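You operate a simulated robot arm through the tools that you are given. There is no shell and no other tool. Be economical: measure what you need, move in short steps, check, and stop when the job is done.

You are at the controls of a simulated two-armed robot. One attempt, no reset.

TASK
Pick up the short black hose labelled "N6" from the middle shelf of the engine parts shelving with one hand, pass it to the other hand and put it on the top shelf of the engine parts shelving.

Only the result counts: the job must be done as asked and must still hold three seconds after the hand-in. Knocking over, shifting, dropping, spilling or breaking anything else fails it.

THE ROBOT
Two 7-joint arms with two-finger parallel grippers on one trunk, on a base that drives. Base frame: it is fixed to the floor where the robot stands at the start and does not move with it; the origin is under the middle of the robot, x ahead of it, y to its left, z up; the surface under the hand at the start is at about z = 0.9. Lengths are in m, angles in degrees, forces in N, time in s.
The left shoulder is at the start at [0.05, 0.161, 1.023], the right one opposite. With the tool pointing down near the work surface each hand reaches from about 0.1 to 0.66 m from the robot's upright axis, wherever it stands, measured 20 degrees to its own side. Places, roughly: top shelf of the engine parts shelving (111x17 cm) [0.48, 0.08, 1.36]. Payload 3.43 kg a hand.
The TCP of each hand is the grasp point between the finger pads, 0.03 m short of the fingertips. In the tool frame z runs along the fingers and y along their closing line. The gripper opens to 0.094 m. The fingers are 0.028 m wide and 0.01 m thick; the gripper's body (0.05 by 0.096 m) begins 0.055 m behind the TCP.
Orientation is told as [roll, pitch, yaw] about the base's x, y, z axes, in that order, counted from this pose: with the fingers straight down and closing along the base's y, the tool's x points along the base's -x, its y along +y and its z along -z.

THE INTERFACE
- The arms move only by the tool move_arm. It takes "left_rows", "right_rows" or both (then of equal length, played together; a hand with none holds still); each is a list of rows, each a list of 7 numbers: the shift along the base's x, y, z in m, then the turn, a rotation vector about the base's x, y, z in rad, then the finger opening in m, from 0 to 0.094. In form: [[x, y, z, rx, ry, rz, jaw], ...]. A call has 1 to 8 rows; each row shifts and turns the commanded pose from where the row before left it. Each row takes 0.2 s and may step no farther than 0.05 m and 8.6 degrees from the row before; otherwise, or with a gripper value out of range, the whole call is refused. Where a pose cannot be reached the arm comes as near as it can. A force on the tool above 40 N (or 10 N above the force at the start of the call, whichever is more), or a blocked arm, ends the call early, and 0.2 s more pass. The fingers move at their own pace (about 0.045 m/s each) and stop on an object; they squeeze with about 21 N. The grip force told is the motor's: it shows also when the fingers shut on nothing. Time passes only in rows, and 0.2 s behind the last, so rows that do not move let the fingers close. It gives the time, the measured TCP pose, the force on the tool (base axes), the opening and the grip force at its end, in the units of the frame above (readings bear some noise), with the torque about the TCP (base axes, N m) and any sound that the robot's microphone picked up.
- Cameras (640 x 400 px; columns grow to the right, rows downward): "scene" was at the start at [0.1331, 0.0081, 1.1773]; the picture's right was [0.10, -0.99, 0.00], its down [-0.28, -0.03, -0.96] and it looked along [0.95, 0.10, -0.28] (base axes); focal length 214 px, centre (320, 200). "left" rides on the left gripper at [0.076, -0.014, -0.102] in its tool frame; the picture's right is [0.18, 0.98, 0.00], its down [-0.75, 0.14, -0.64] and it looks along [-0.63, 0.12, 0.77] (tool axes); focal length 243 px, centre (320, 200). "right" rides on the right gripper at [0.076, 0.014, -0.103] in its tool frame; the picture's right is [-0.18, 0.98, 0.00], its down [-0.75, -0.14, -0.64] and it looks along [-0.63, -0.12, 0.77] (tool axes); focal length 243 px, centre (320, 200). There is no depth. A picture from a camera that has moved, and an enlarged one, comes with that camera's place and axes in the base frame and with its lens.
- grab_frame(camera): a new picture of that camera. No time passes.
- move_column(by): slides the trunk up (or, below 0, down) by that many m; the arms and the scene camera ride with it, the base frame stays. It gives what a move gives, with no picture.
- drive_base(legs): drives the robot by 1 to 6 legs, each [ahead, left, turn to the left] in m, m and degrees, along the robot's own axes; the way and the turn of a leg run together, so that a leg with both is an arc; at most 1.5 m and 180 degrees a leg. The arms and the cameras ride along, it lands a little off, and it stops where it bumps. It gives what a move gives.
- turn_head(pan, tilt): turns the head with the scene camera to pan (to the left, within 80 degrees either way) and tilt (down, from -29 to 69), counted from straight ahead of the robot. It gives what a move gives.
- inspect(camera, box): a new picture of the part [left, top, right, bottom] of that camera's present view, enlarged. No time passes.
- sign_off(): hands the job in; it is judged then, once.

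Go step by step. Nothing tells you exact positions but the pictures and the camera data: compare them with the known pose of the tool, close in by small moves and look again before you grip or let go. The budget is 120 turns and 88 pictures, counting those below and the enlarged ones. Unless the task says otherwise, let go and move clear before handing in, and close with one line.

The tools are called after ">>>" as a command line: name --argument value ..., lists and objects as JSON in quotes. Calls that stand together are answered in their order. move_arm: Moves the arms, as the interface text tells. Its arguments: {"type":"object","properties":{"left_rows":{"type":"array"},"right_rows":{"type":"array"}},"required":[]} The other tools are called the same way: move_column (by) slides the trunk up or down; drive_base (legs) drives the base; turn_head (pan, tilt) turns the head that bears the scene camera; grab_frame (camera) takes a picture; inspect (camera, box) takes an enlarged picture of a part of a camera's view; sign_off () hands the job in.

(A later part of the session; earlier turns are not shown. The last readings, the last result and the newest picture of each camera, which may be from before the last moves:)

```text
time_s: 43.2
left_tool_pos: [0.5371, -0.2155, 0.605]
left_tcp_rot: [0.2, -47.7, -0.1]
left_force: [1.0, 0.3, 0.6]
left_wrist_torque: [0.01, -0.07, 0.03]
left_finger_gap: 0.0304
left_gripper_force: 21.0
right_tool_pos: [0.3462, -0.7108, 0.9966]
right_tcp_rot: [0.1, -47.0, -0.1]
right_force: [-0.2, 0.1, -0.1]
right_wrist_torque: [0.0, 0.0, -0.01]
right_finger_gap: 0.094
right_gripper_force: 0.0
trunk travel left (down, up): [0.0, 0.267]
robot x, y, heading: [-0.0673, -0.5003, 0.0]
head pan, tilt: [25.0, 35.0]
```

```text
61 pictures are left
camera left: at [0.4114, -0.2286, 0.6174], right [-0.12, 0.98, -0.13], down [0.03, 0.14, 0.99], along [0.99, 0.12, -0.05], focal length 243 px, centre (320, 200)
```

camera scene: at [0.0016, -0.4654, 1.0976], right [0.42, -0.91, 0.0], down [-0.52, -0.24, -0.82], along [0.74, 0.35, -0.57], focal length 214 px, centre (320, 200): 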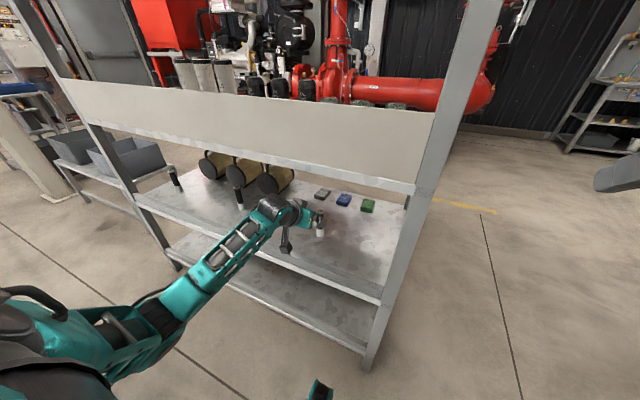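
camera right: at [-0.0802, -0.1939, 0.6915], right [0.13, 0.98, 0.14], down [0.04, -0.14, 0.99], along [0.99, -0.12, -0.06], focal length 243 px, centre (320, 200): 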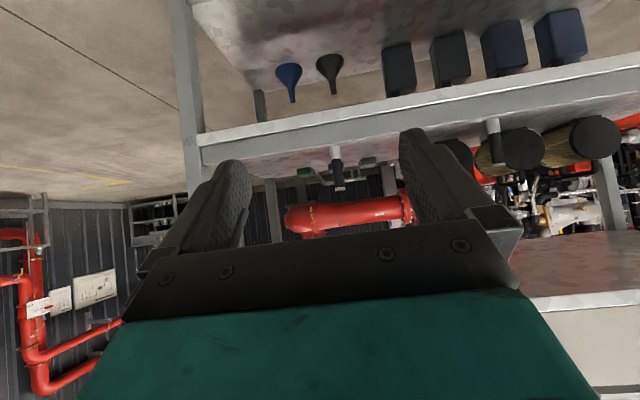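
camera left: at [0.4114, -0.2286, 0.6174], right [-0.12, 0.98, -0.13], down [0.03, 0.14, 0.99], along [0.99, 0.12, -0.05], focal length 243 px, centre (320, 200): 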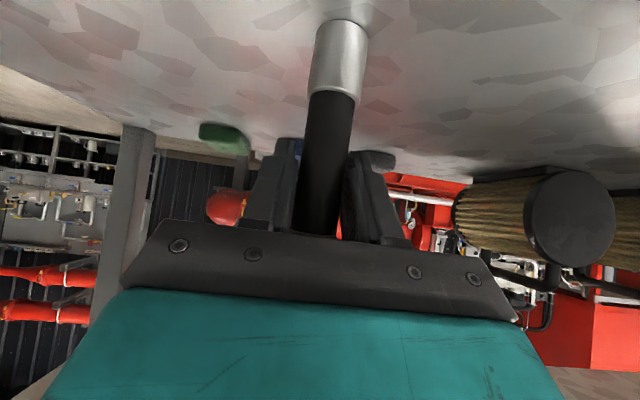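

Gripped (30 mm). I'll lift 6 cm, pull back 9 cm so the wrist clears the shelf above, lift further, then look.

>>> move_arm --left_rows '[[0, 0, 0.02, 0, 0, 0, 0], [0, 0, 0.02, 0, 0, 0, 0], [0, 0, 0.02, 0, 0, 0, 0], [-0.03, 0, 0, 0, 0, 0, 0], [-0.03, 0, 0, 0, 0, 0, 0], [-0.03, 0, 0, 0, 0, 0, 0], [0, 0, 0.025, 0, 0, 0, 0], [0, 0, 0.025, 0, 0, 0, 0]]'

>>> inspect --camera "scene" --box '[200, 130, 440, 280]'

>>> grab_frame --camera "left"

```text
time_s: 45.0
left_tool_pos: [0.4467, -0.214, 0.7129]
left_tcp_rot: [0.3, -47.7, -0.1]
left_force: [-0.4, -0.5, -1.5]
left_wrist_torque: [-0.04, 0.0, 0.01]
left_finger_gap: 0.0306
left_gripper_force: 21.0
right_tool_pos: [0.3482, -0.7101, 0.9954]
right_tcp_rot: [0.1, -47.0, 0.0]
right_force: [-0.1, -0.5, 0.7]
right_wrist_torque: [0.0, -0.03, 0.03]
right_finger_gap: 0.094
right_gripper_force: 0.0
trunk travel left (down, up): [0.0, 0.267]
robot x, y, heading: [-0.0692, -0.5011, -0.0]
head pan, tilt: [25.0, 35.0]
```

```text
2.67 times, centred on (320, 205) of scene
camera zoom: at [0.0509, -0.4653, 1.0975], right [0.42, -0.91, 0.0], down [-0.52, -0.24, -0.82], along [0.74, 0.35, -0.57], focal length 572 px, centre (320, 187)
```

zoom: 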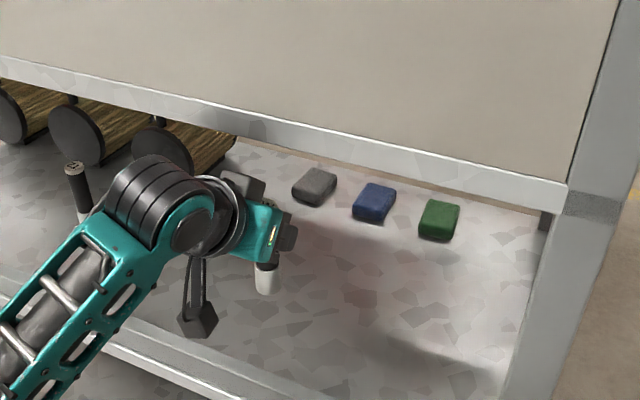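

```text
59 pictures are left
camera left: at [0.3215, -0.2287, 0.7269], right [-0.12, 0.98, -0.13], down [0.03, 0.14, 0.99], along [0.99, 0.12, -0.05], focal length 243 px, centre (320, 200)
```

left: 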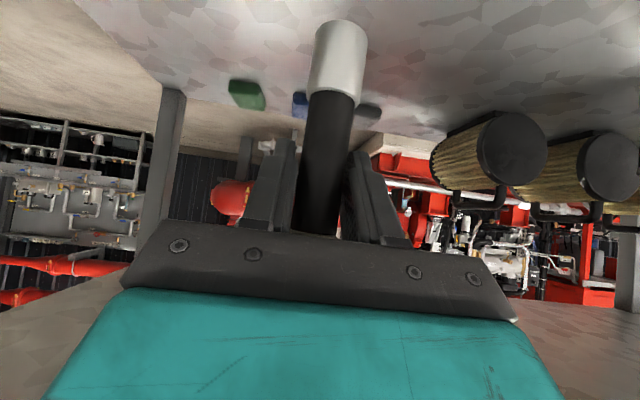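

N6 is held and clear of the lip. I'll drive straight back 0.4 m.

>>> drive_base --legs '[[-0.4, 0, 0]]'

>>> turn_head --pan 0 --tilt 5

>>> grab_frame --camera "scene"

```text
time_s: 47.5
left_tool_pos: [0.0458, -0.2151, 0.7135]
left_tcp_rot: [0.3, -47.7, -0.3]
left_force: [-0.4, -0.5, -2.0]
left_wrist_torque: [0.0, 0.0, 0.02]
left_finger_gap: 0.0303
left_gripper_force: 21.0
right_tool_pos: [-0.0574, -0.7104, 0.9965]
right_tcp_rot: [0.1, -47.0, -0.1]
right_force: [0.2, -0.1, 0.5]
right_wrist_torque: [0.0, 0.0, 0.0]
right_finger_gap: 0.094
right_gripper_force: 0.1
trunk travel left (down, up): [0.0, 0.267]
robot x, y, heading: [-0.473, -0.4997, -0.3]
head pan, tilt: [25.0, 35.0]
```

```text
time_s: 48.5
left_tool_pos: [0.0465, -0.2153, 0.7134]
left_tcp_rot: [0.3, -47.7, -0.2]
left_force: [0.3, 0.0, -1.4]
left_wrist_torque: [0.0, 0.01, -0.01]
left_finger_gap: 0.0307
left_gripper_force: 20.6
right_tool_pos: [-0.0565, -0.7111, 0.9954]
right_tcp_rot: [0.0, -46.9, 0.0]
right_force: [0.5, 0.2, 0.1]
right_wrist_torque: [-0.03, 0.02, 0.01]
right_finger_gap: 0.0941
right_gripper_force: 0.0
trunk travel left (down, up): [0.0, 0.267]
robot x, y, heading: [-0.4734, -0.5013, 0.1]
head pan, tilt: [0.0, 5.0]
```

```text
58 pictures are left
camera scene: at [-0.3396, -0.5027, 1.1457], right [0.0, -1.0, 0.0], down [-0.09, 0.0, -1.0], along [1.0, 0.0, -0.09], focal length 214 px, centre (320, 200)
```

scene: 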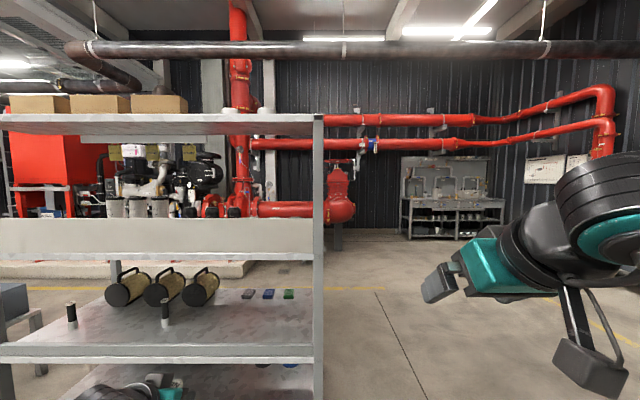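

Now preparing the handover in free space: left hand to the middle, yawed inward with N6; right hand pitched flatter (-70°) and yawed inward, lower and to the right.

>>> move_arm --left_rows '[[-0.012, -0.02, 0.022, 0, 0, -0.115, 0], [-0.012, -0.02, 0.022, 0, 0, -0.115, 0], [-0.012, -0.02, 0.022, 0, 0, -0.115, 0], [-0.012, -0.02, 0.022, 0, 0, -0.115, 0], [-0.012, -0.02, 0.022, 0, 0, -0.115, 0], [-0.012, -0.02, 0.022, 0, 0, -0.115, 0], [-0.012, -0.02, 0.022, 0, 0, -0.115, 0], [-0.012, -0.02, 0.022, 0, 0, -0.115, 0]]' --right_rows '[[-0.01, -0.01, -0.01, 0, -0.134, 0, 0.094], [-0.01, -0.01, -0.01, 0, -0.134, 0, 0.094], [-0.01, -0.01, -0.01, 0, -0.133, 0, 0.094], [0, 0, -0.01, 0, 0, 0.14, 0.094], [0, 0, -0.01, 0, 0, 0.14, 0.094], [0, 0, -0.01, 0, 0, 0.14, 0.094], [0, 0, -0.01, 0, 0, 0.14, 0.094], [0, 0, -0.01, 0, 0, 0.14, 0.094]]'

>>> turn_head --pan 0 --tilt 30

>>> grab_frame --camera "scene"

```text
time_s: 50.2
left_tool_pos: [-0.051, -0.3757, 0.8884]
left_tcp_rot: [0.3, -47.6, -53.1]
left_force: [0.2, -0.6, -1.8]
left_wrist_torque: [-0.02, 0.0, 0.0]
left_finger_gap: 0.0305
left_gripper_force: 20.8
right_tool_pos: [-0.0369, -0.7316, 0.9396]
right_tcp_rot: [0.1, -70.1, 39.6]
right_force: [0.1, 0.1, -0.6]
right_wrist_torque: [0.03, 0.04, -0.01]
right_finger_gap: 0.0939
right_gripper_force: 0.1
right hand out of reach, approached as far as the arm can: row 2, 3, 8
trunk travel left (down, up): [0.0, 0.267]
robot x, y, heading: [-0.4707, -0.5, 0.1]
head pan, tilt: [0.0, 5.0]
```

```text
time_s: 51.1
left_tool_pos: [-0.0518, -0.3759, 0.8891]
left_tcp_rot: [0.3, -47.6, -52.9]
left_force: [1.0, 0.0, -1.1]
left_wrist_torque: [-0.01, -0.03, 0.01]
left_finger_gap: 0.0304
left_gripper_force: 20.9
right_tool_pos: [-0.037, -0.7308, 0.9394]
right_tcp_rot: [0.2, -69.9, 39.6]
right_force: [-0.2, -0.9, 0.5]
right_wrist_torque: [-0.01, 0.02, -0.05]
right_finger_gap: 0.0939
right_gripper_force: 0.1
trunk travel left (down, up): [0.0, 0.267]
robot x, y, heading: [-0.4697, -0.5027, 0.0]
head pan, tilt: [0.0, 30.0]
```

```text
57 pictures are left
camera scene: at [-0.341, -0.5028, 1.1054], right [0.0, -1.0, 0.0], down [-0.5, 0.0, -0.87], along [0.87, 0.0, -0.5], focal length 214 px, centre (320, 200)
```

scene: 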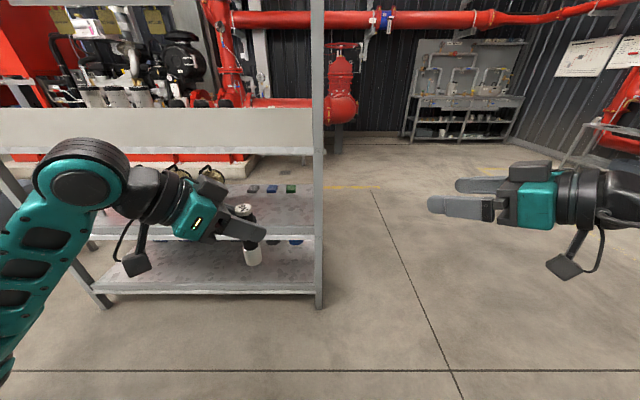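

Label N6 is visible on the hose end. I'll turn both hands further toward each other and bring the right to a pre-grasp spot below the left's grip.

>>> move_arm --left_rows '[[0, -0.011, 0, 0, 0, -0.04, 0], [0, -0.011, 0, 0, 0, -0.04, 0], [0, -0.011, 0, 0, 0, -0.04, 0], [0, -0.011, 0, 0, 0, -0.04, 0], [0, -0.011, 0, 0, 0, -0.04, 0], [0, 0, 0, 0, 0, 0, 0]]' --right_rows '[[-0.01, 0.022, -0.018, 0, 0, 0.07, 0.094], [-0.01, 0.022, -0.018, 0, 0, 0.07, 0.094], [-0.01, 0.022, -0.018, 0, 0, 0.07, 0.094], [-0.01, 0.022, -0.018, 0, 0, 0.07, 0.094], [-0.01, 0.022, -0.018, 0, 0, 0.07, 0.094], [-0.01, 0.022, -0.014, 0, 0, 0, 0.094]]'

>>> grab_frame --camera "scene"

>>> grab_frame --camera "right"

```text
time_s: 52.5
left_tool_pos: [-0.0491, -0.4306, 0.8896]
left_tcp_rot: [0.3, -47.7, -64.5]
left_force: [-0.3, 0.2, -1.3]
left_wrist_torque: [0.01, 0.0, -0.01]
left_finger_gap: 0.0303
left_gripper_force: 20.7
right_tool_pos: [-0.0883, -0.5955, 0.8516]
right_tcp_rot: [0.3, -70.1, 59.9]
right_force: [0.8, 0.0, -0.6]
right_wrist_torque: [-0.02, 0.03, 0.02]
right_finger_gap: 0.0942
right_gripper_force: 0.0
right hand out of reach, approached as far as the arm can: row 1, 2, 3
trunk travel left (down, up): [0.0, 0.267]
robot x, y, heading: [-0.4661, -0.5008, 0.2]
head pan, tilt: [0.0, 30.0]
```

```text
56 pictures are left
camera scene: at [-0.3407, -0.5032, 1.1052], right [0.0, -1.0, 0.0], down [-0.5, 0.0, -0.87], along [0.87, 0.0, -0.5], focal length 214 px, centre (320, 200)
```

scene: 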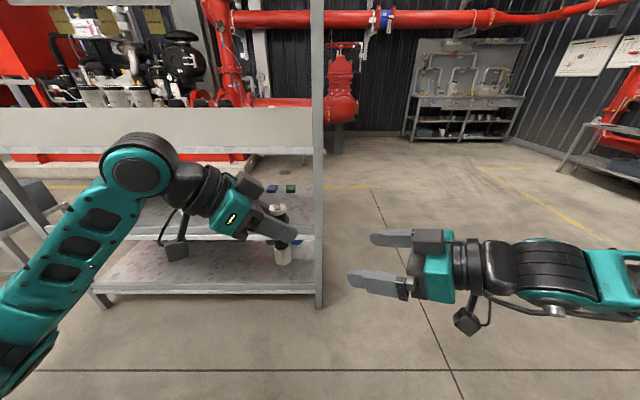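

```text
55 pictures are left
camera right: at [-0.162, -0.6934, 0.8156], right [-0.82, 0.54, 0.17], down [-0.05, -0.37, 0.93], along [0.57, 0.75, 0.33], focal length 243 px, centre (320, 200)
```

right: 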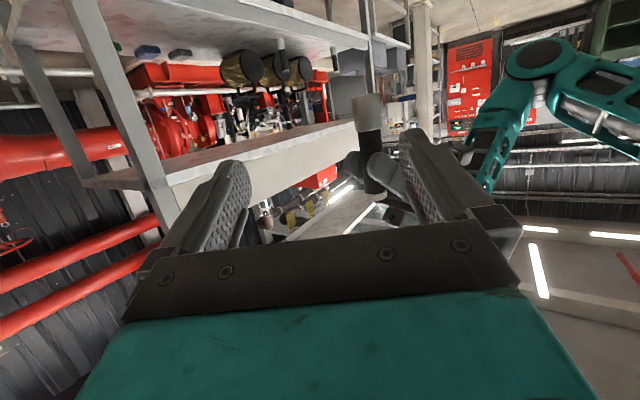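

The right camera gives the hose base ~0.085 below the left TCP. I'll flatten the right hand to -80° and move to 8 cm short of the hose at the right height.

>>> move_arm --right_rows '[[0, 0.015, -0.004, 0.076, -0.0436, 0, 0.094], [0, 0.02, -0.004, 0.076, -0.0436, 0, 0.094], [0, 0.02, -0.003, 0, 0, 0, 0.094], [0, 0.02, -0.002, 0, 0, 0, 0.094], [0, 0.02, 0, 0, 0, 0, 0.094]]'

>>> grab_frame --camera "right"

>>> grab_frame --camera "scene"

```text
time_s: 53.7
left_tool_pos: [-0.0504, -0.4301, 0.8902]
left_tcp_rot: [0.3, -47.7, -64.5]
left_force: [-0.2, -0.1, -1.1]
left_wrist_torque: [0.04, 0.03, -0.02]
left_finger_gap: 0.0301
left_gripper_force: 20.8
right_tool_pos: [-0.0883, -0.4999, 0.8382]
right_tcp_rot: [0.3, -80.1, 59.8]
right_force: [-0.4, -0.7, 0.3]
right_wrist_torque: [0.04, 0.0, -0.02]
right_finger_gap: 0.0938
right_gripper_force: 0.1
trunk travel left (down, up): [0.0, 0.267]
robot x, y, heading: [-0.4685, -0.5015, -0.1]
head pan, tilt: [0.0, 30.0]
```

```text
54 pictures are left
camera right: at [-0.1577, -0.5909, 0.7824], right [-0.84, 0.52, 0.18], down [-0.13, -0.51, 0.85], along [0.53, 0.69, 0.49], focal length 243 px, centre (320, 200)
```

right: 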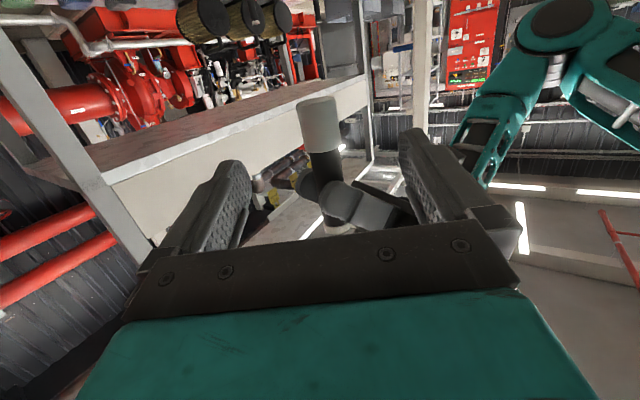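

```text
53 pictures are left
camera scene: at [-0.341, -0.5028, 1.1054], right [0.0, -1.0, 0.0], down [-0.5, 0.0, -0.87], along [0.87, 0.0, -0.5], focal length 214 px, centre (320, 200)
```

scene: 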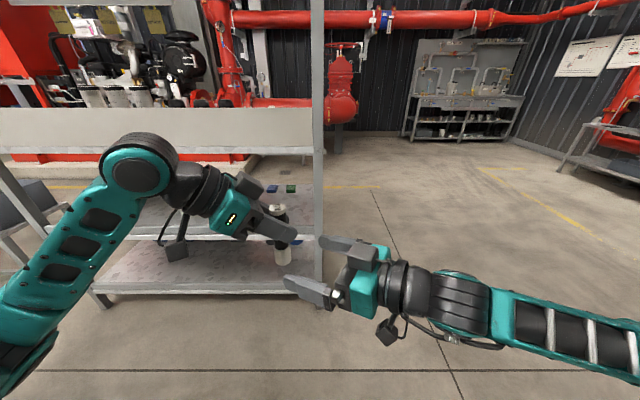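

Aligned. I'll advance the right hand around the lower end in small steps.

>>> move_arm --right_rows '[[0.0128, 0.023, -0.0005, 0, 0, 0, 0.094], [0.0128, 0.023, -0.0005, 0, 0, 0, 0.094], [0.0128, 0.023, 0, 0, 0, 0, 0.094]]'

>>> grab_frame --camera "right"

>>> inspect --camera "scene" --box '[200, 170, 440, 320]'

```text
time_s: 54.5
left_tool_pos: [-0.0503, -0.4297, 0.89]
left_tcp_rot: [0.3, -47.7, -64.3]
left_force: [0.5, -0.6, -1.0]
left_wrist_torque: [-0.01, -0.03, 0.01]
left_finger_gap: 0.0301
left_gripper_force: 20.5
right_tool_pos: [-0.0497, -0.4307, 0.8372]
right_tcp_rot: [0.6, -80.0, 59.7]
right_force: [-0.5, 0.8, 0.2]
right_wrist_torque: [0.03, 0.0, 0.0]
right_finger_gap: 0.0938
right_gripper_force: 0.0
trunk travel left (down, up): [0.0, 0.267]
robot x, y, heading: [-0.4754, -0.502, -0.1]
head pan, tilt: [0.0, 30.0]
```

```text
52 pictures are left
camera right: at [-0.1196, -0.5221, 0.7812], right [-0.84, 0.52, 0.18], down [-0.13, -0.51, 0.85], along [0.53, 0.69, 0.49], focal length 243 px, centre (320, 200)
```

right: 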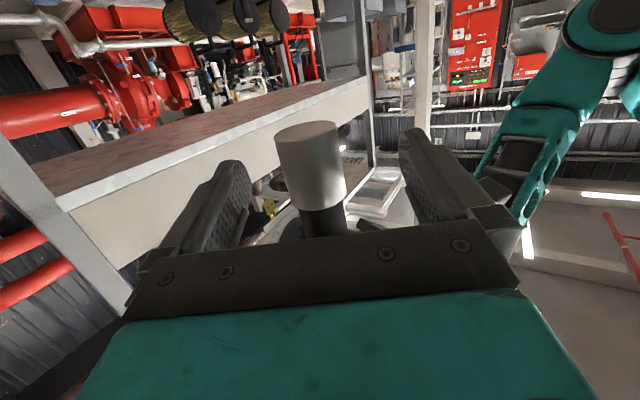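

```text
2.67 times, centred on (320, 245) of scene
camera zoom: at [-0.341, -0.5028, 1.1054], right [0.0, -1.0, 0.0], down [-0.5, 0.0, -0.87], along [0.87, 0.0, -0.5], focal length 572 px, centre (320, 80)
```

zoom: 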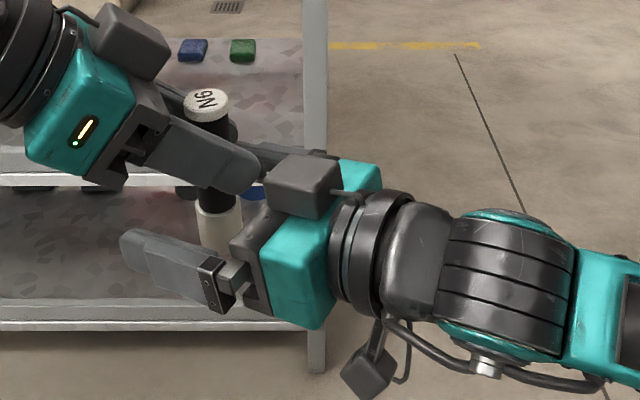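

Right fingers straddle the metal end below the left's fingers, well centred. Closing the right hand while the left holds.

>>> move_arm --right_rows '[[0, 0, 0, 0, 0, 0, 0.06], [0, 0, 0, 0, 0, 0, 0.03], [0, 0, 0, 0, 0, 0, 0.0], [0, 0, 0, 0, 0, 0, 0.0], [0, 0, 0, 0, 0, 0, 0.0], [0, 0, 0, 0, 0, 0, 0.0]]'

>>> inspect --camera "scene" --box '[200, 170, 440, 320]'

```text
time_s: 55.9
left_tool_pos: [-0.0513, -0.4309, 0.8896]
left_tcp_rot: [0.3, -47.6, -64.4]
left_force: [-5.1, 2.9, -1.6]
left_wrist_torque: [0.23, 0.1, 0.02]
left_finger_gap: 0.0304
left_gripper_force: 21.1
right_tool_pos: [-0.0487, -0.4319, 0.8381]
right_tcp_rot: [0.4, -80.1, 59.5]
right_force: [5.2, -2.9, 0.3]
right_wrist_torque: [-0.09, 0.15, -0.07]
right_finger_gap: 0.0323
right_gripper_force: 21.6
trunk travel left (down, up): [0.0, 0.267]
robot x, y, heading: [-0.4752, -0.4996, 0.0]
head pan, tilt: [0.0, 30.0]
```

```text
2.67 times, centred on (320, 245) of scene
camera zoom: at [-0.341, -0.5028, 1.1054], right [0.0, -1.0, 0.0], down [-0.5, 0.0, -0.87], along [0.87, 0.0, -0.5], focal length 572 px, centre (320, 80)
```

zoom: 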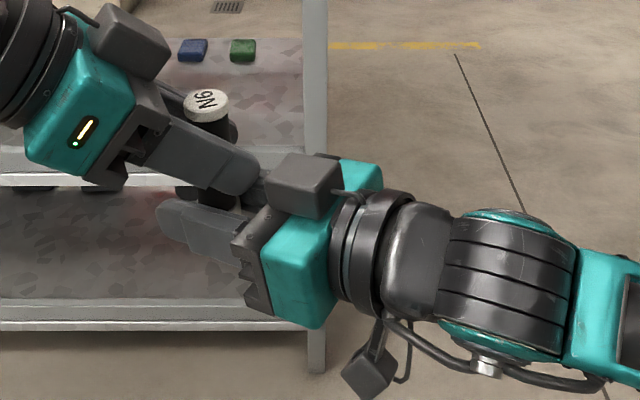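

Both hands hold it. Releasing the left and retreating along its finger line.

>>> move_arm --left_rows '[[0, 0, 0, 0, 0, 0, 0.05], [0, 0, 0, 0, 0, 0, 0.08], [0, 0, 0, 0, 0, 0, 0.08], [-0.006, 0.013, 0.013, 0, 0, 0, 0.08], [-0.01, 0.02, 0.02, 0, 0, 0, 0.08], [-0.012, 0.028, 0.025, 0, 0, 0, 0.08], [-0.012, 0.028, 0.02, 0, 0, 0, 0.08], [-0.01, 0.03, 0.0, 0, 0, 0, 0.08]]'

>>> grab_frame --camera "scene"

>>> grab_frame --camera "right"

```text
time_s: 57.7
left_tool_pos: [-0.1021, -0.3108, 0.967]
left_tcp_rot: [0.3, -47.7, -64.5]
left_force: [0.9, 0.2, -0.2]
left_wrist_torque: [0.01, 0.01, 0.0]
left_finger_gap: 0.0799
left_gripper_force: 0.2
right_tool_pos: [-0.0497, -0.4312, 0.8384]
right_tcp_rot: [0.7, -80.0, 59.5]
right_force: [0.3, 0.0, 0.0]
right_wrist_torque: [-0.02, 0.0, 0.05]
right_finger_gap: 0.0322
right_gripper_force: 20.7
trunk travel left (down, up): [0.0, 0.267]
robot x, y, heading: [-0.47, -0.5059, 0.1]
head pan, tilt: [0.0, 30.0]
```

```text
49 pictures are left
camera scene: at [-0.341, -0.5028, 1.1054], right [0.0, -1.0, 0.0], down [-0.5, 0.0, -0.87], along [0.87, 0.0, -0.5], focal length 214 px, centre (320, 200)
```

scene: 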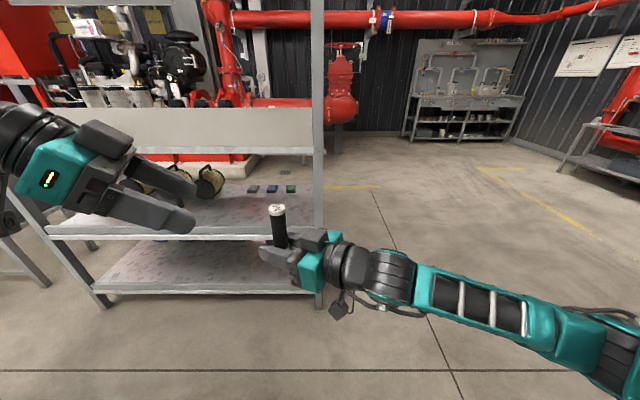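

```text
48 pictures are left
camera right: at [-0.1197, -0.5222, 0.7811], right [-0.84, 0.52, 0.18], down [-0.13, -0.51, 0.85], along [0.53, 0.69, 0.49], focal length 243 px, centre (320, 200)
```

right: 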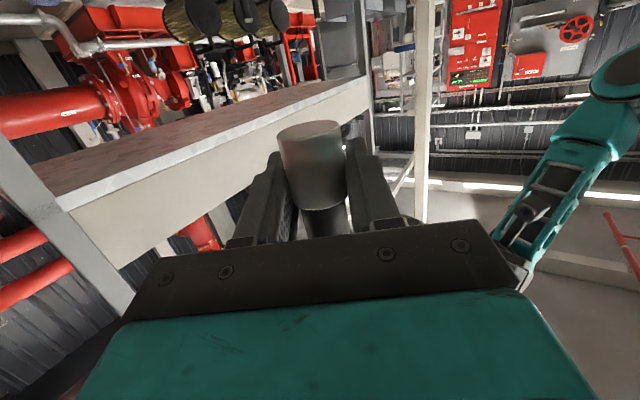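

The right hand alone holds N6 upright. Now raise the trunk fully and bring the right hand up and turn it straight ahead, tucking the left back.

>>> move_column --by 0.267

>>> move_arm --right_rows '[[0.0, -0.035, 0.03, 0, 0, -0.13, 0], [0.0, -0.035, 0.03, 0, 0, -0.13, 0], [0.0, -0.035, 0.03, 0, 0, -0.13, 0], [0.0, -0.035, 0.03, 0, 0, -0.13, 0], [0.01, -0.035, 0.03, 0, 0, -0.13, 0], [0.01, -0.035, 0.03, 0, 0, -0.13, 0], [0.01, -0.03, 0.03, 0, 0, -0.13, 0], [0.01, -0.03, 0.03, 0, 0, -0.13, 0]]' --left_rows '[[-0.015, 0.01, -0.01, 0, 0, 0.05, 0.08], [-0.015, 0.01, -0.01, 0, 0, 0.05, 0.08], [-0.015, 0.01, -0.01, 0, 0, 0.05, 0.08], [-0.015, 0.01, -0.01, 0, 0, 0.05, 0.08], [-0.015, 0.01, -0.01, 0, 0, 0.05, 0.08], [-0.015, 0.01, -0.01, 0, 0, 0.05, 0.08], [0, 0, 0, 0, 0, 0, 0.08], [0, 0, 0, 0, 0, 0, 0.08]]'

>>> turn_head --pan 0 --tilt 5

>>> grab_frame --camera "scene"

```text
time_s: 60.5
left_tool_pos: [-0.1016, -0.3117, 1.2351]
left_tcp_rot: [0.3, -47.7, -64.4]
left_force: [0.1, 0.2, 0.2]
left_wrist_torque: [0.0, 0.0, 0.0]
left_finger_gap: 0.0798
left_gripper_force: 0.1
right_tool_pos: [-0.0493, -0.4312, 1.1048]
right_tcp_rot: [0.6, -80.0, 59.6]
right_force: [0.0, -0.5, -1.1]
right_wrist_torque: [-0.03, 0.02, 0.02]
right_finger_gap: 0.0324
right_gripper_force: 20.8
trunk travel left (down, up): [-0.267, 0.0]
robot x, y, heading: [-0.4737, -0.4976, -0.1]
head pan, tilt: [0.0, 30.0]
```

```text
time_s: 62.3
left_tool_pos: [-0.1731, -0.2317, 1.1844]
left_tcp_rot: [0.3, -47.8, -47.2]
left_force: [0.2, 0.2, -0.5]
left_wrist_torque: [-0.01, -0.03, -0.02]
left_finger_gap: 0.0801
left_gripper_force: 0.0
left hand out of reach, approached as far as the arm can: row 5, 6
right_tool_pos: [-0.0077, -0.6995, 1.3442]
right_tcp_rot: [0.5, -80.0, 0.0]
right_force: [0.1, -0.2, -0.3]
right_wrist_torque: [-0.01, 0.0, -0.01]
right_finger_gap: 0.0324
right_gripper_force: 21.0
right hand out of reach, approached as far as the arm can: row 4
trunk travel left (down, up): [-0.267, 0.0]
robot x, y, heading: [-0.4739, -0.5001, 0.0]
head pan, tilt: [0.0, 30.0]
```

```text
time_s: 63.1
left_tool_pos: [-0.1733, -0.2328, 1.1851]
left_tcp_rot: [0.2, -47.6, -47.2]
left_force: [0.2, -0.1, 0.0]
left_wrist_torque: [-0.01, -0.02, -0.04]
left_finger_gap: 0.08
left_gripper_force: 0.1
right_tool_pos: [-0.0074, -0.6984, 1.3428]
right_tcp_rot: [0.5, -80.0, 0.1]
right_force: [0.0, 0.4, -1.3]
right_wrist_torque: [0.0, 0.04, 0.04]
right_finger_gap: 0.0326
right_gripper_force: 21.1
trunk travel left (down, up): [-0.267, 0.0]
robot x, y, heading: [-0.4691, -0.5023, -0.0]
head pan, tilt: [0.0, 5.0]
```

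```text
47 pictures are left
camera scene: at [-0.3395, -0.5029, 1.4124], right [0.0, -1.0, 0.0], down [-0.09, 0.0, -1.0], along [1.0, 0.0, -0.09], focal length 214 px, centre (320, 200)
```

scene: 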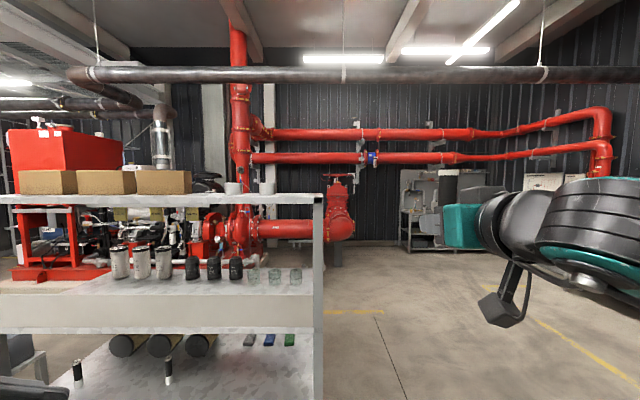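

I'll enlarge the top shelf to choose a clear spot.

>>> inspect --camera "scene" --box '[120, 140, 360, 260]'

```text
2.67 times, centred on (240, 200) of scene
camera zoom: at [-0.3395, -0.5029, 1.4124], right [0.0, -1.0, 0.0], down [-0.09, 0.0, -1.0], along [1.0, 0.0, -0.09], focal length 572 px, centre (533, 200)
```

zoom: 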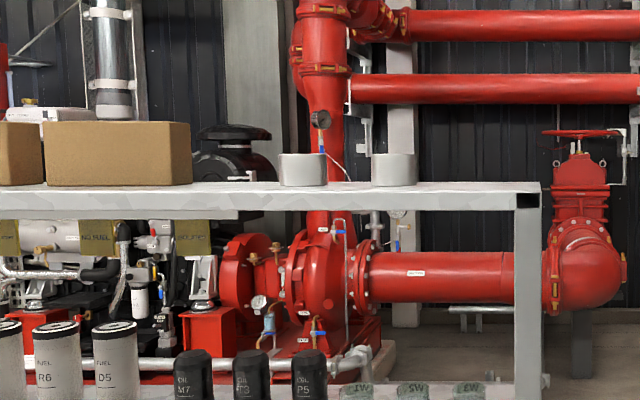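

Clear spot: right of the grey rolls, at about [0.41, -0.40], shelf top z≈1.36. I'll raise the hand 9 cm, drive left 0.3 m and ahead 0.28 m, then look.

>>> move_arm --right_rows '[[0, 0, 0.03, 0, 0, 0, 0], [0, 0, 0.03, 0, 0, 0, 0], [0, 0, 0.035, 0, 0, 0, 0]]'

>>> drive_base --legs '[[0, 0.298, 0], [0.28, 0, 0]]'

>>> turn_head --pan -20 --tilt 0

>>> grab_frame --camera "scene"

>>> grab_frame --camera "right"

```text
time_s: 64.0
left_tool_pos: [-0.172, -0.2334, 1.1851]
left_tcp_rot: [0.2, -47.7, -47.3]
left_force: [0.2, 0.6, 0.5]
left_wrist_torque: [0.01, 0.01, -0.01]
left_finger_gap: 0.0799
left_gripper_force: 0.1
right_tool_pos: [-0.0073, -0.7012, 1.4403]
right_tcp_rot: [0.4, -80.0, 0.1]
right_force: [0.8, -0.2, -2.4]
right_wrist_torque: [-0.03, 0.01, -0.02]
right_finger_gap: 0.0327
right_gripper_force: 20.8
trunk travel left (down, up): [-0.267, 0.0]
robot x, y, heading: [-0.475, -0.5027, -0.2]
head pan, tilt: [0.0, 5.0]
```

```text
time_s: 68.7
left_tool_pos: [0.1096, 0.0675, 1.1831]
left_tcp_rot: [0.2, -47.6, -47.3]
left_force: [-1.0, 0.2, 0.4]
left_wrist_torque: [-0.02, 0.01, 0.0]
left_finger_gap: 0.08
left_gripper_force: 0.2
right_tool_pos: [0.2741, -0.3992, 1.4408]
right_tcp_rot: [0.6, -80.0, 0.0]
right_force: [1.3, 0.1, -1.6]
right_wrist_torque: [-0.01, 0.01, 0.01]
right_finger_gap: 0.0324
right_gripper_force: 21.1
trunk travel left (down, up): [-0.267, 0.0]
robot x, y, heading: [-0.1893, -0.202, 0.0]
head pan, tilt: [0.0, 5.0]
```

```text
time_s: 69.6
left_tool_pos: [0.1088, 0.0671, 1.1846]
left_tcp_rot: [0.2, -47.7, -47.4]
left_force: [-0.1, -0.6, 0.1]
left_wrist_torque: [-0.01, 0.0, 0.02]
left_finger_gap: 0.0802
left_gripper_force: 0.0
right_tool_pos: [0.2745, -0.3991, 1.4411]
right_tcp_rot: [0.5, -80.1, 0.0]
right_force: [-0.3, 0.2, -0.6]
right_wrist_torque: [-0.02, -0.02, -0.01]
right_finger_gap: 0.0325
right_gripper_force: 20.7
trunk travel left (down, up): [-0.267, 0.0]
robot x, y, heading: [-0.1869, -0.2, -0.2]
head pan, tilt: [-20.0, 0.0]
```

```text
45 pictures are left
camera scene: at [-0.0664, -0.2327, 1.4204], right [-0.34, -0.94, 0.0], down [0.0, 0.0, -1.0], along [0.94, -0.34, 0.0], focal length 214 px, centre (320, 200)
```

scene: 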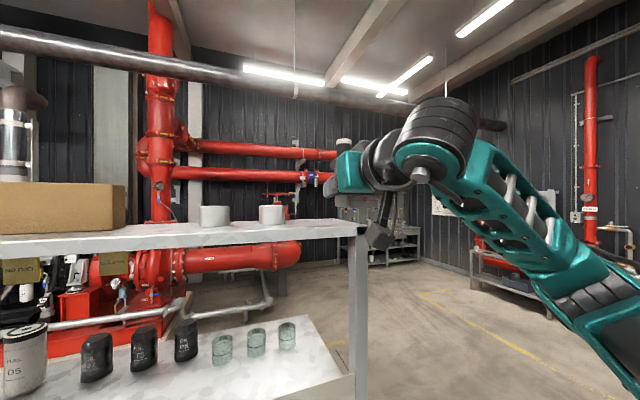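

```text
44 pictures are left
camera right: at [0.1587, -0.3853, 1.3832], right [0.02, 0.98, 0.18], down [-0.5, -0.15, 0.85], along [0.87, -0.11, 0.49], focal length 243 px, centre (320, 200)
```

right: 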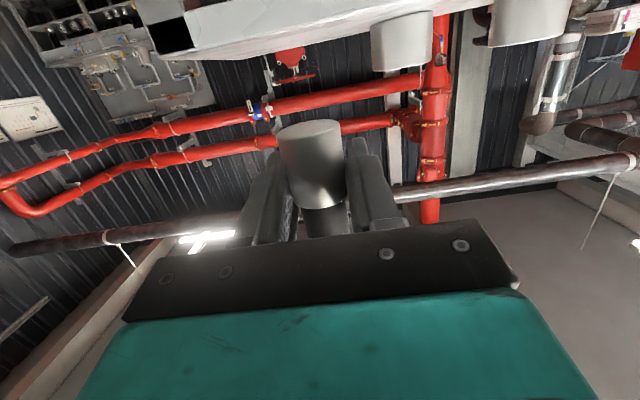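

I'll enlarge to measure the shelf height and edge precisely.

>>> inspect --camera "scene" --box '[180, 120, 420, 270]'

>>> inspect --camera "right" --box '[150, 0, 470, 200]'

```text
2.67 times, centred on (300, 195) of scene
camera zoom: at [-0.0664, -0.2327, 1.4204], right [-0.34, -0.94, 0.0], down [0.0, 0.0, -1.0], along [0.94, -0.34, 0.0], focal length 572 px, centre (373, 213)
```

zoom: 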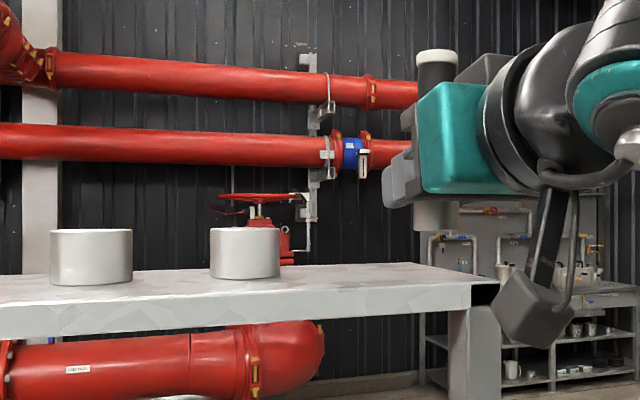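

```text
2.00 times, centred on (310, 100) of right
camera zoom: at [0.1587, -0.3853, 1.3832], right [0.02, 0.98, 0.18], down [-0.5, -0.15, 0.85], along [0.87, -0.11, 0.49], focal length 485 px, centre (340, 400)
```

zoom: 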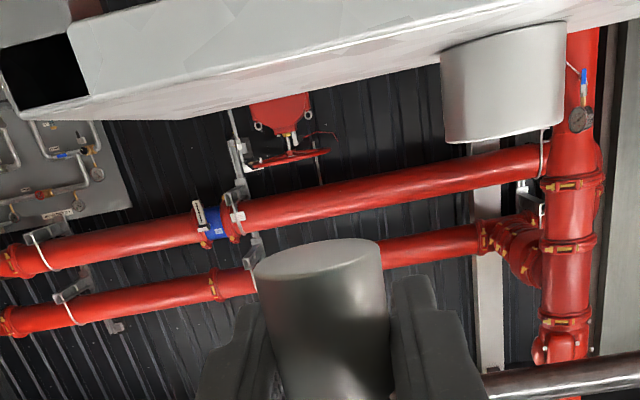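

Shelf top z≈1.36, hose bottom at ≈1.41 and roll 2 at [0.47+, -0.30]. Driving ahead 0.135 m.

>>> drive_base --legs '[[0.135, 0, 0]]'

>>> turn_head --pan -35 --tilt 5

>>> grab_frame --camera "scene"

>>> grab_frame --camera "right"

```text
time_s: 70.9
left_tool_pos: [0.243, 0.0667, 1.1846]
left_tcp_rot: [0.2, -47.6, -47.4]
left_force: [1.4, -0.7, -0.7]
left_wrist_torque: [0.02, -0.03, 0.01]
left_finger_gap: 0.0801
left_gripper_force: 0.2
right_tool_pos: [0.4079, -0.3998, 1.4395]
right_tcp_rot: [0.5, -80.0, -0.1]
right_force: [0.0, 0.2, -1.6]
right_wrist_torque: [-0.02, 0.01, -0.01]
right_finger_gap: 0.0321
right_gripper_force: 20.8
trunk travel left (down, up): [-0.267, 0.0]
robot x, y, heading: [-0.0562, -0.1989, -0.1]
head pan, tilt: [-20.0, 0.0]
```

```text
time_s: 71.6
left_tool_pos: [0.2425, 0.067, 1.1843]
left_tcp_rot: [0.3, -47.7, -47.5]
left_force: [-0.2, -0.4, 1.1]
left_wrist_torque: [0.0, 0.01, -0.02]
left_finger_gap: 0.0801
left_gripper_force: 0.1
right_tool_pos: [0.4066, -0.4009, 1.4411]
right_tcp_rot: [0.5, -80.0, 0.0]
right_force: [-1.0, -0.2, -0.6]
right_wrist_torque: [0.0, -0.02, -0.03]
right_finger_gap: 0.0321
right_gripper_force: 20.6
trunk travel left (down, up): [-0.267, 0.0]
robot x, y, heading: [-0.0574, -0.1987, -0.0]
head pan, tilt: [-35.0, 5.0]
```

```text
41 pictures are left
camera scene: at [0.0571, -0.2549, 1.4125], right [-0.58, -0.82, 0.0], down [-0.07, 0.05, -1.0], along [0.81, -0.57, -0.09], focal length 214 px, centre (320, 200)
```

scene: 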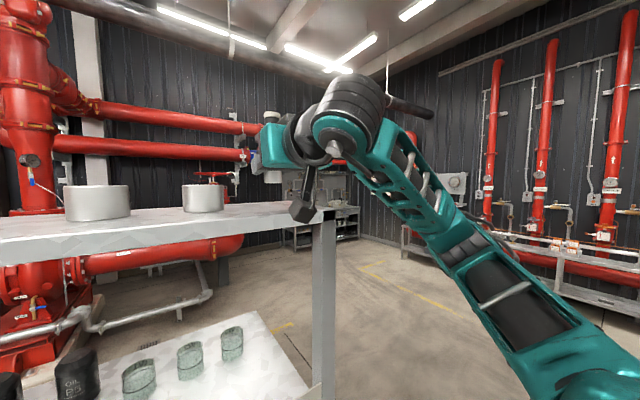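

```text
40 pictures are left
camera right: at [0.2915, -0.3858, 1.3833], right [0.02, 0.98, 0.18], down [-0.5, -0.15, 0.85], along [0.86, -0.11, 0.49], focal length 243 px, centre (320, 200)
```

right: 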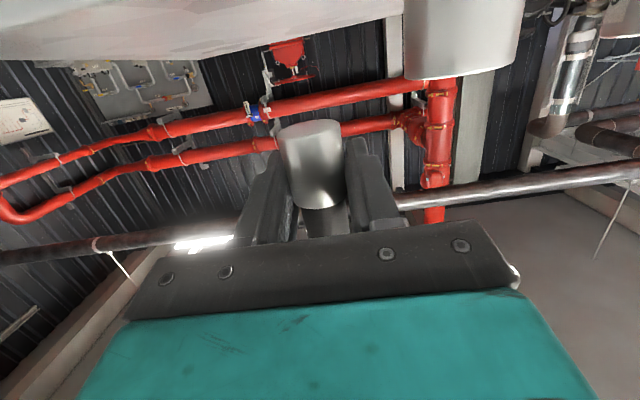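

I'll enlarge to check the camera box's clearance to the shelf's front edge before lowering.

>>> inspect --camera "scene" --box '[160, 100, 400, 250]'

```text
2.67 times, centred on (280, 175) of scene
camera zoom: at [0.0571, -0.2549, 1.4125], right [-0.58, -0.82, 0.0], down [-0.07, 0.05, -1.0], along [0.81, -0.57, -0.09], focal length 572 px, centre (427, 267)
```

zoom: 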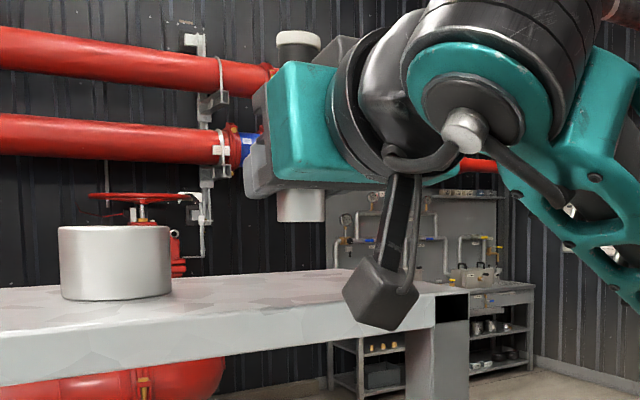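

Front edge at x≈0.37; the camera box (x≈0.29–0.32) clears it. Lowering 4 cm.

>>> move_arm --right_rows '[[0, 0, -0.02, 0, 0, 0, 0], [0, 0, -0.02, 0, 0, 0, 0]]'

>>> inspect --camera "scene" --box '[160, 100, 400, 250]'

>>> inspect --camera "right" --box '[150, 0, 470, 200]'

```text
time_s: 72.2
left_tool_pos: [0.2422, 0.0662, 1.1838]
left_tcp_rot: [0.1, -47.7, -47.3]
left_force: [0.7, -0.1, -0.1]
left_wrist_torque: [-0.01, 0.06, 0.01]
left_finger_gap: 0.0801
left_gripper_force: 0.0
right_tool_pos: [0.4073, -0.4003, 1.3983]
right_tcp_rot: [0.7, -80.1, -0.3]
right_force: [-0.2, -0.4, -1.9]
right_wrist_torque: [0.01, 0.01, -0.01]
right_finger_gap: 0.0324
right_gripper_force: 21.1
trunk travel left (down, up): [-0.267, 0.0]
robot x, y, heading: [-0.0578, -0.2022, -0.3]
head pan, tilt: [-35.0, 5.0]
```

```text
2.67 times, centred on (280, 175) of scene
camera zoom: at [0.0572, -0.2551, 1.4125], right [-0.58, -0.82, 0.0], down [-0.07, 0.05, -1.0], along [0.81, -0.57, -0.09], focal length 572 px, centre (427, 267)
```

zoom: 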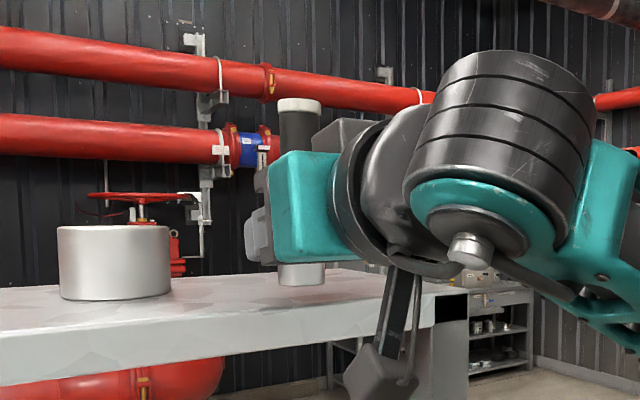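

```text
2.00 times, centred on (310, 100) of right
camera zoom: at [0.2914, -0.3859, 1.343], right [0.02, 0.98, 0.18], down [-0.5, -0.15, 0.85], along [0.87, -0.11, 0.49], focal length 485 px, centre (340, 400)
```

zoom: 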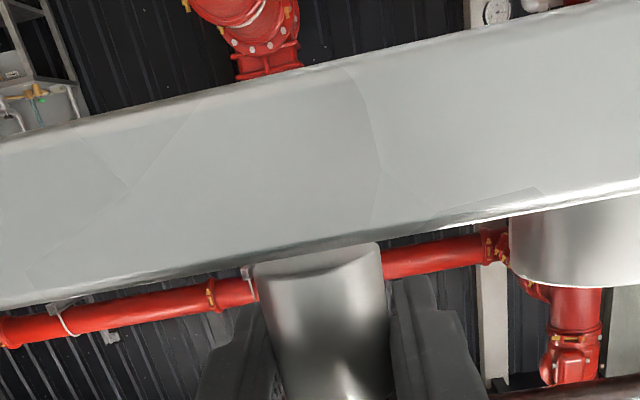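

Bottom is ≈9 mm above the shelf. Lowering in small steps, watching the force.

>>> move_arm --right_rows '[[0, 0, -0.003, 0, 0, 0, 0], [0, 0, -0.003, 0, 0, 0, 0]]'

>>> move_arm --right_rows '[[0, 0, -0.002, 0, 0, 0, 0]]'

>>> inspect --camera "scene" --box '[240, 130, 320, 230]'

```text
time_s: 72.8
left_tool_pos: [0.2432, 0.0678, 1.1844]
left_tcp_rot: [0.2, -47.8, -47.5]
left_force: [0.0, -0.1, 0.5]
left_wrist_torque: [0.04, 0.0, -0.01]
left_finger_gap: 0.08
left_gripper_force: 0.0
right_tool_pos: [0.4052, -0.4014, 1.3939]
right_tcp_rot: [0.4, -80.1, -0.1]
right_force: [-0.8, 0.1, -0.9]
right_wrist_torque: [0.01, -0.02, 0.0]
right_finger_gap: 0.0324
right_gripper_force: 21.1
trunk travel left (down, up): [-0.267, 0.0]
robot x, y, heading: [-0.0572, -0.1982, -0.1]
head pan, tilt: [-35.0, 5.0]
```

```text
time_s: 73.2
left_tool_pos: [0.2417, 0.067, 1.1852]
left_tcp_rot: [0.2, -47.7, -47.6]
left_force: [0.7, 0.1, -0.9]
left_wrist_torque: [0.02, -0.01, -0.01]
left_finger_gap: 0.08
left_gripper_force: 0.1
right_tool_pos: [0.4073, -0.4009, 1.3923]
right_tcp_rot: [0.5, -80.1, 0.0]
right_force: [-0.6, -0.3, -0.4]
right_wrist_torque: [-0.05, -0.01, -0.03]
right_finger_gap: 0.0322
right_gripper_force: 21.4
trunk travel left (down, up): [-0.267, 0.0]
robot x, y, heading: [-0.0611, -0.1994, -0.0]
head pan, tilt: [-35.0, 5.0]
```

```text
4.00 times, centred on (280, 180) of scene
camera zoom: at [0.0571, -0.255, 1.4125], right [-0.58, -0.82, 0.0], down [-0.07, 0.05, -1.0], along [0.81, -0.57, -0.09], focal length 858 px, centre (480, 280)
```

zoom: 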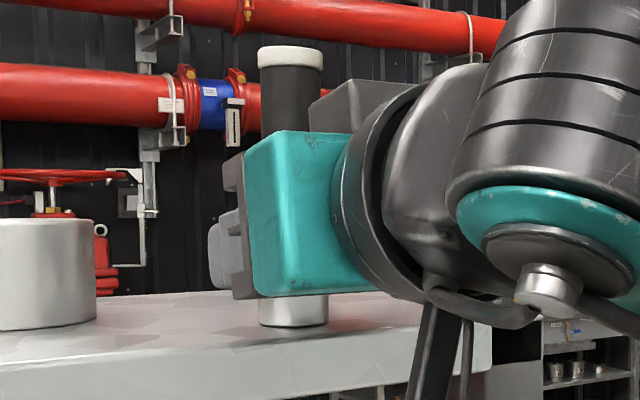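

Close above the surface and upright. Continuing in 1.5 mm steps for contact.

>>> move_arm --right_rows '[[0, 0, -0.0015, 0, 0, 0, 0], [0, 0, 0, 0, 0, 0, 0]]'

>>> move_arm --right_rows '[[0, 0, -0.0015, 0, 0, 0, 0], [0, 0, 0, 0, 0, 0, 0]]'

```text
time_s: 73.8
left_tool_pos: [0.2413, 0.0672, 1.1843]
left_tcp_rot: [0.1, -47.7, -47.4]
left_force: [0.2, 0.7, 0.2]
left_wrist_torque: [-0.02, -0.04, 0.01]
left_finger_gap: 0.0799
left_gripper_force: 0.1
right_tool_pos: [0.4054, -0.4002, 1.3926]
right_tcp_rot: [0.7, -80.3, -0.3]
right_force: [2.9, -1.0, 9.9]
right_wrist_torque: [-0.2, -0.07, 0.05]
right_finger_gap: 0.0322
right_gripper_force: 21.4
trunk travel left (down, up): [-0.267, 0.0]
robot x, y, heading: [-0.0572, -0.1975, -0.1]
head pan, tilt: [-35.0, 5.0]
```

```text
time_s: 74.4
left_tool_pos: [0.2408, 0.0667, 1.1847]
left_tcp_rot: [0.2, -47.6, -47.5]
left_force: [-0.8, 0.4, -0.4]
left_wrist_torque: [-0.01, 0.02, -0.02]
left_finger_gap: 0.08
left_gripper_force: 0.1
right_tool_pos: [0.4058, -0.4, 1.3922]
right_tcp_rot: [1.2, -80.5, -0.8]
right_force: [7.2, -2.4, 22.5]
right_wrist_torque: [-0.03, -0.06, 0.01]
right_finger_gap: 0.0323
right_gripper_force: 21.0
trunk travel left (down, up): [-0.267, 0.0]
robot x, y, heading: [-0.0623, -0.1977, -0.1]
head pan, tilt: [-35.0, 5.0]
```

Firm contact. I'll relieve it slightly, then open.

>>> move_arm --right_rows '[[0, 0, 0.0018, 0, 0, 0, 0], [0, 0, 0, 0, 0, 0, 0]]'

>>> move_arm --right_rows '[[0, 0, 0, 0, 0, 0, 0.036], [0, 0, 0, 0, 0, 0, 0.042], [0, 0, 0, 0, 0, 0, 0.06], [0, 0, 0, 0, 0, 0, 0.07], [0, 0, 0, 0, 0, 0, 0.07]]'

>>> inspect --camera "scene" --box '[200, 110, 360, 240]'

>>> grab_frame --camera "right"

```text
time_s: 75.0
left_tool_pos: [0.2403, 0.0671, 1.1868]
left_tcp_rot: [0.3, -47.7, -47.4]
left_force: [-0.2, 0.5, 0.1]
left_wrist_torque: [0.0, 0.0, 0.0]
left_finger_gap: 0.0799
left_gripper_force: 0.1
right_tool_pos: [0.4056, -0.3996, 1.3923]
right_tcp_rot: [0.5, -80.2, -0.1]
right_force: [4.5, -2.1, 18.6]
right_wrist_torque: [-0.03, -0.13, 0.02]
right_finger_gap: 0.0324
right_gripper_force: 21.5
trunk travel left (down, up): [-0.267, 0.0]
robot x, y, heading: [-0.0588, -0.2031, -0.1]
head pan, tilt: [-35.0, 5.0]
```

```text
time_s: 76.2
left_tool_pos: [0.2412, 0.0661, 1.1844]
left_tcp_rot: [0.2, -47.7, -47.4]
left_force: [1.1, -0.6, 0.2]
left_wrist_torque: [0.0, 0.0, 0.0]
left_finger_gap: 0.0801
left_gripper_force: 0.1
right_tool_pos: [0.4062, -0.3999, 1.3907]
right_tcp_rot: [0.6, -80.2, 0.0]
right_force: [-0.4, 0.7, -0.2]
right_wrist_torque: [-0.02, 0.02, 0.05]
right_finger_gap: 0.07
right_gripper_force: 0.1
trunk travel left (down, up): [-0.267, 0.0]
robot x, y, heading: [-0.0563, -0.2025, -0.1]
head pan, tilt: [-35.0, 5.0]
```

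```text
3.08 times, centred on (280, 175) of scene
camera zoom: at [0.057, -0.255, 1.4125], right [-0.58, -0.82, 0.0], down [-0.07, 0.05, -1.0], along [0.81, -0.57, -0.09], focal length 660 px, centre (443, 277)
```

zoom: 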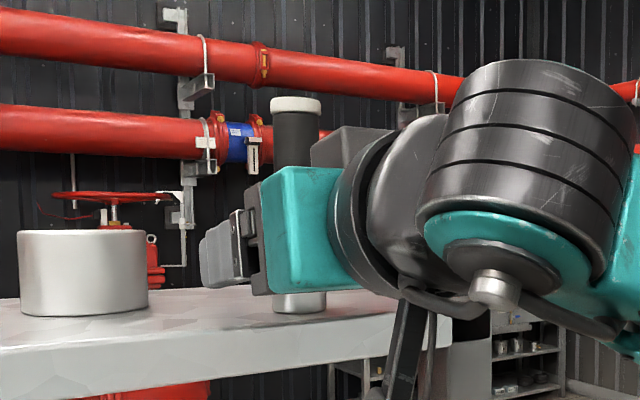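

```text
34 pictures are left
camera right: at [0.2916, -0.3858, 1.334], right [0.02, 0.98, 0.18], down [-0.5, -0.15, 0.85], along [0.86, -0.11, 0.49], focal length 243 px, centre (320, 200)
```

right: 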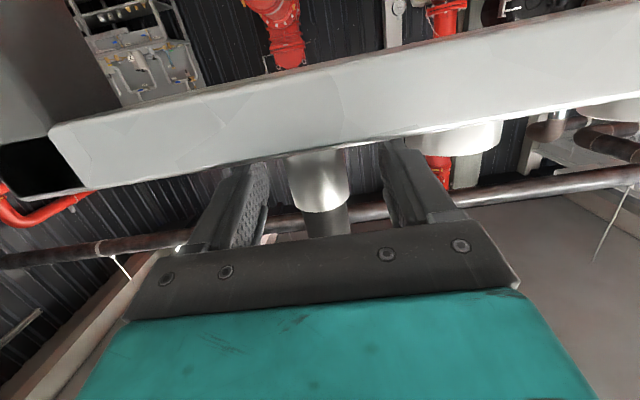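

The hose stands free on the shelf with a finger gap on both sides. I'll withdraw straight back with small steps first.

>>> move_arm --right_rows '[[-0.01, 0, 0.002, 0, 0, 0, 0.07], [-0.02, 0, 0.002, 0, 0, 0, 0.07], [-0.02, 0, 0.002, 0, 0, 0, 0.07], [-0.025, 0, 0.002, 0, 0, 0, 0.07], [-0.02, 0, 0, 0, 0, 0, 0.07]]'

>>> grab_frame --camera "scene"

```text
time_s: 77.4
left_tool_pos: [0.2413, 0.0682, 1.1839]
left_tcp_rot: [0.2, -47.6, -47.4]
left_force: [-0.5, -0.4, 0.5]
left_wrist_torque: [-0.05, 0.03, -0.01]
left_finger_gap: 0.0799
left_gripper_force: 0.0
right_tool_pos: [0.3101, -0.3995, 1.3996]
right_tcp_rot: [0.3, -80.1, 0.2]
right_force: [-0.8, -0.4, 0.8]
right_wrist_torque: [-0.02, -0.02, -0.01]
right_finger_gap: 0.0698
right_gripper_force: 0.1
trunk travel left (down, up): [-0.267, 0.0]
robot x, y, heading: [-0.0601, -0.2004, -0.3]
head pan, tilt: [-35.0, 5.0]
```

```text
33 pictures are left
camera scene: at [0.0567, -0.2549, 1.4125], right [-0.58, -0.82, 0.0], down [-0.07, 0.05, -1.0], along [0.81, -0.57, -0.09], focal length 214 px, centre (320, 200)
```

scene: 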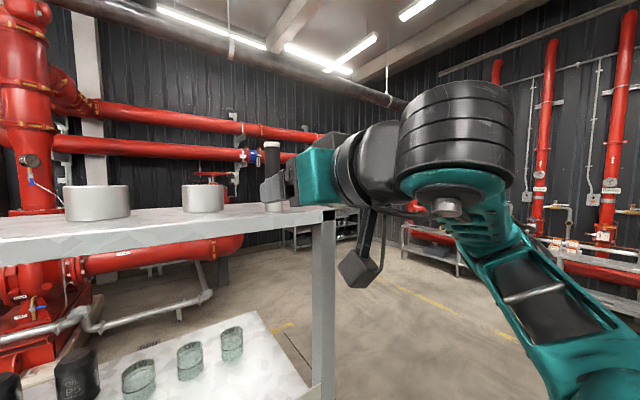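

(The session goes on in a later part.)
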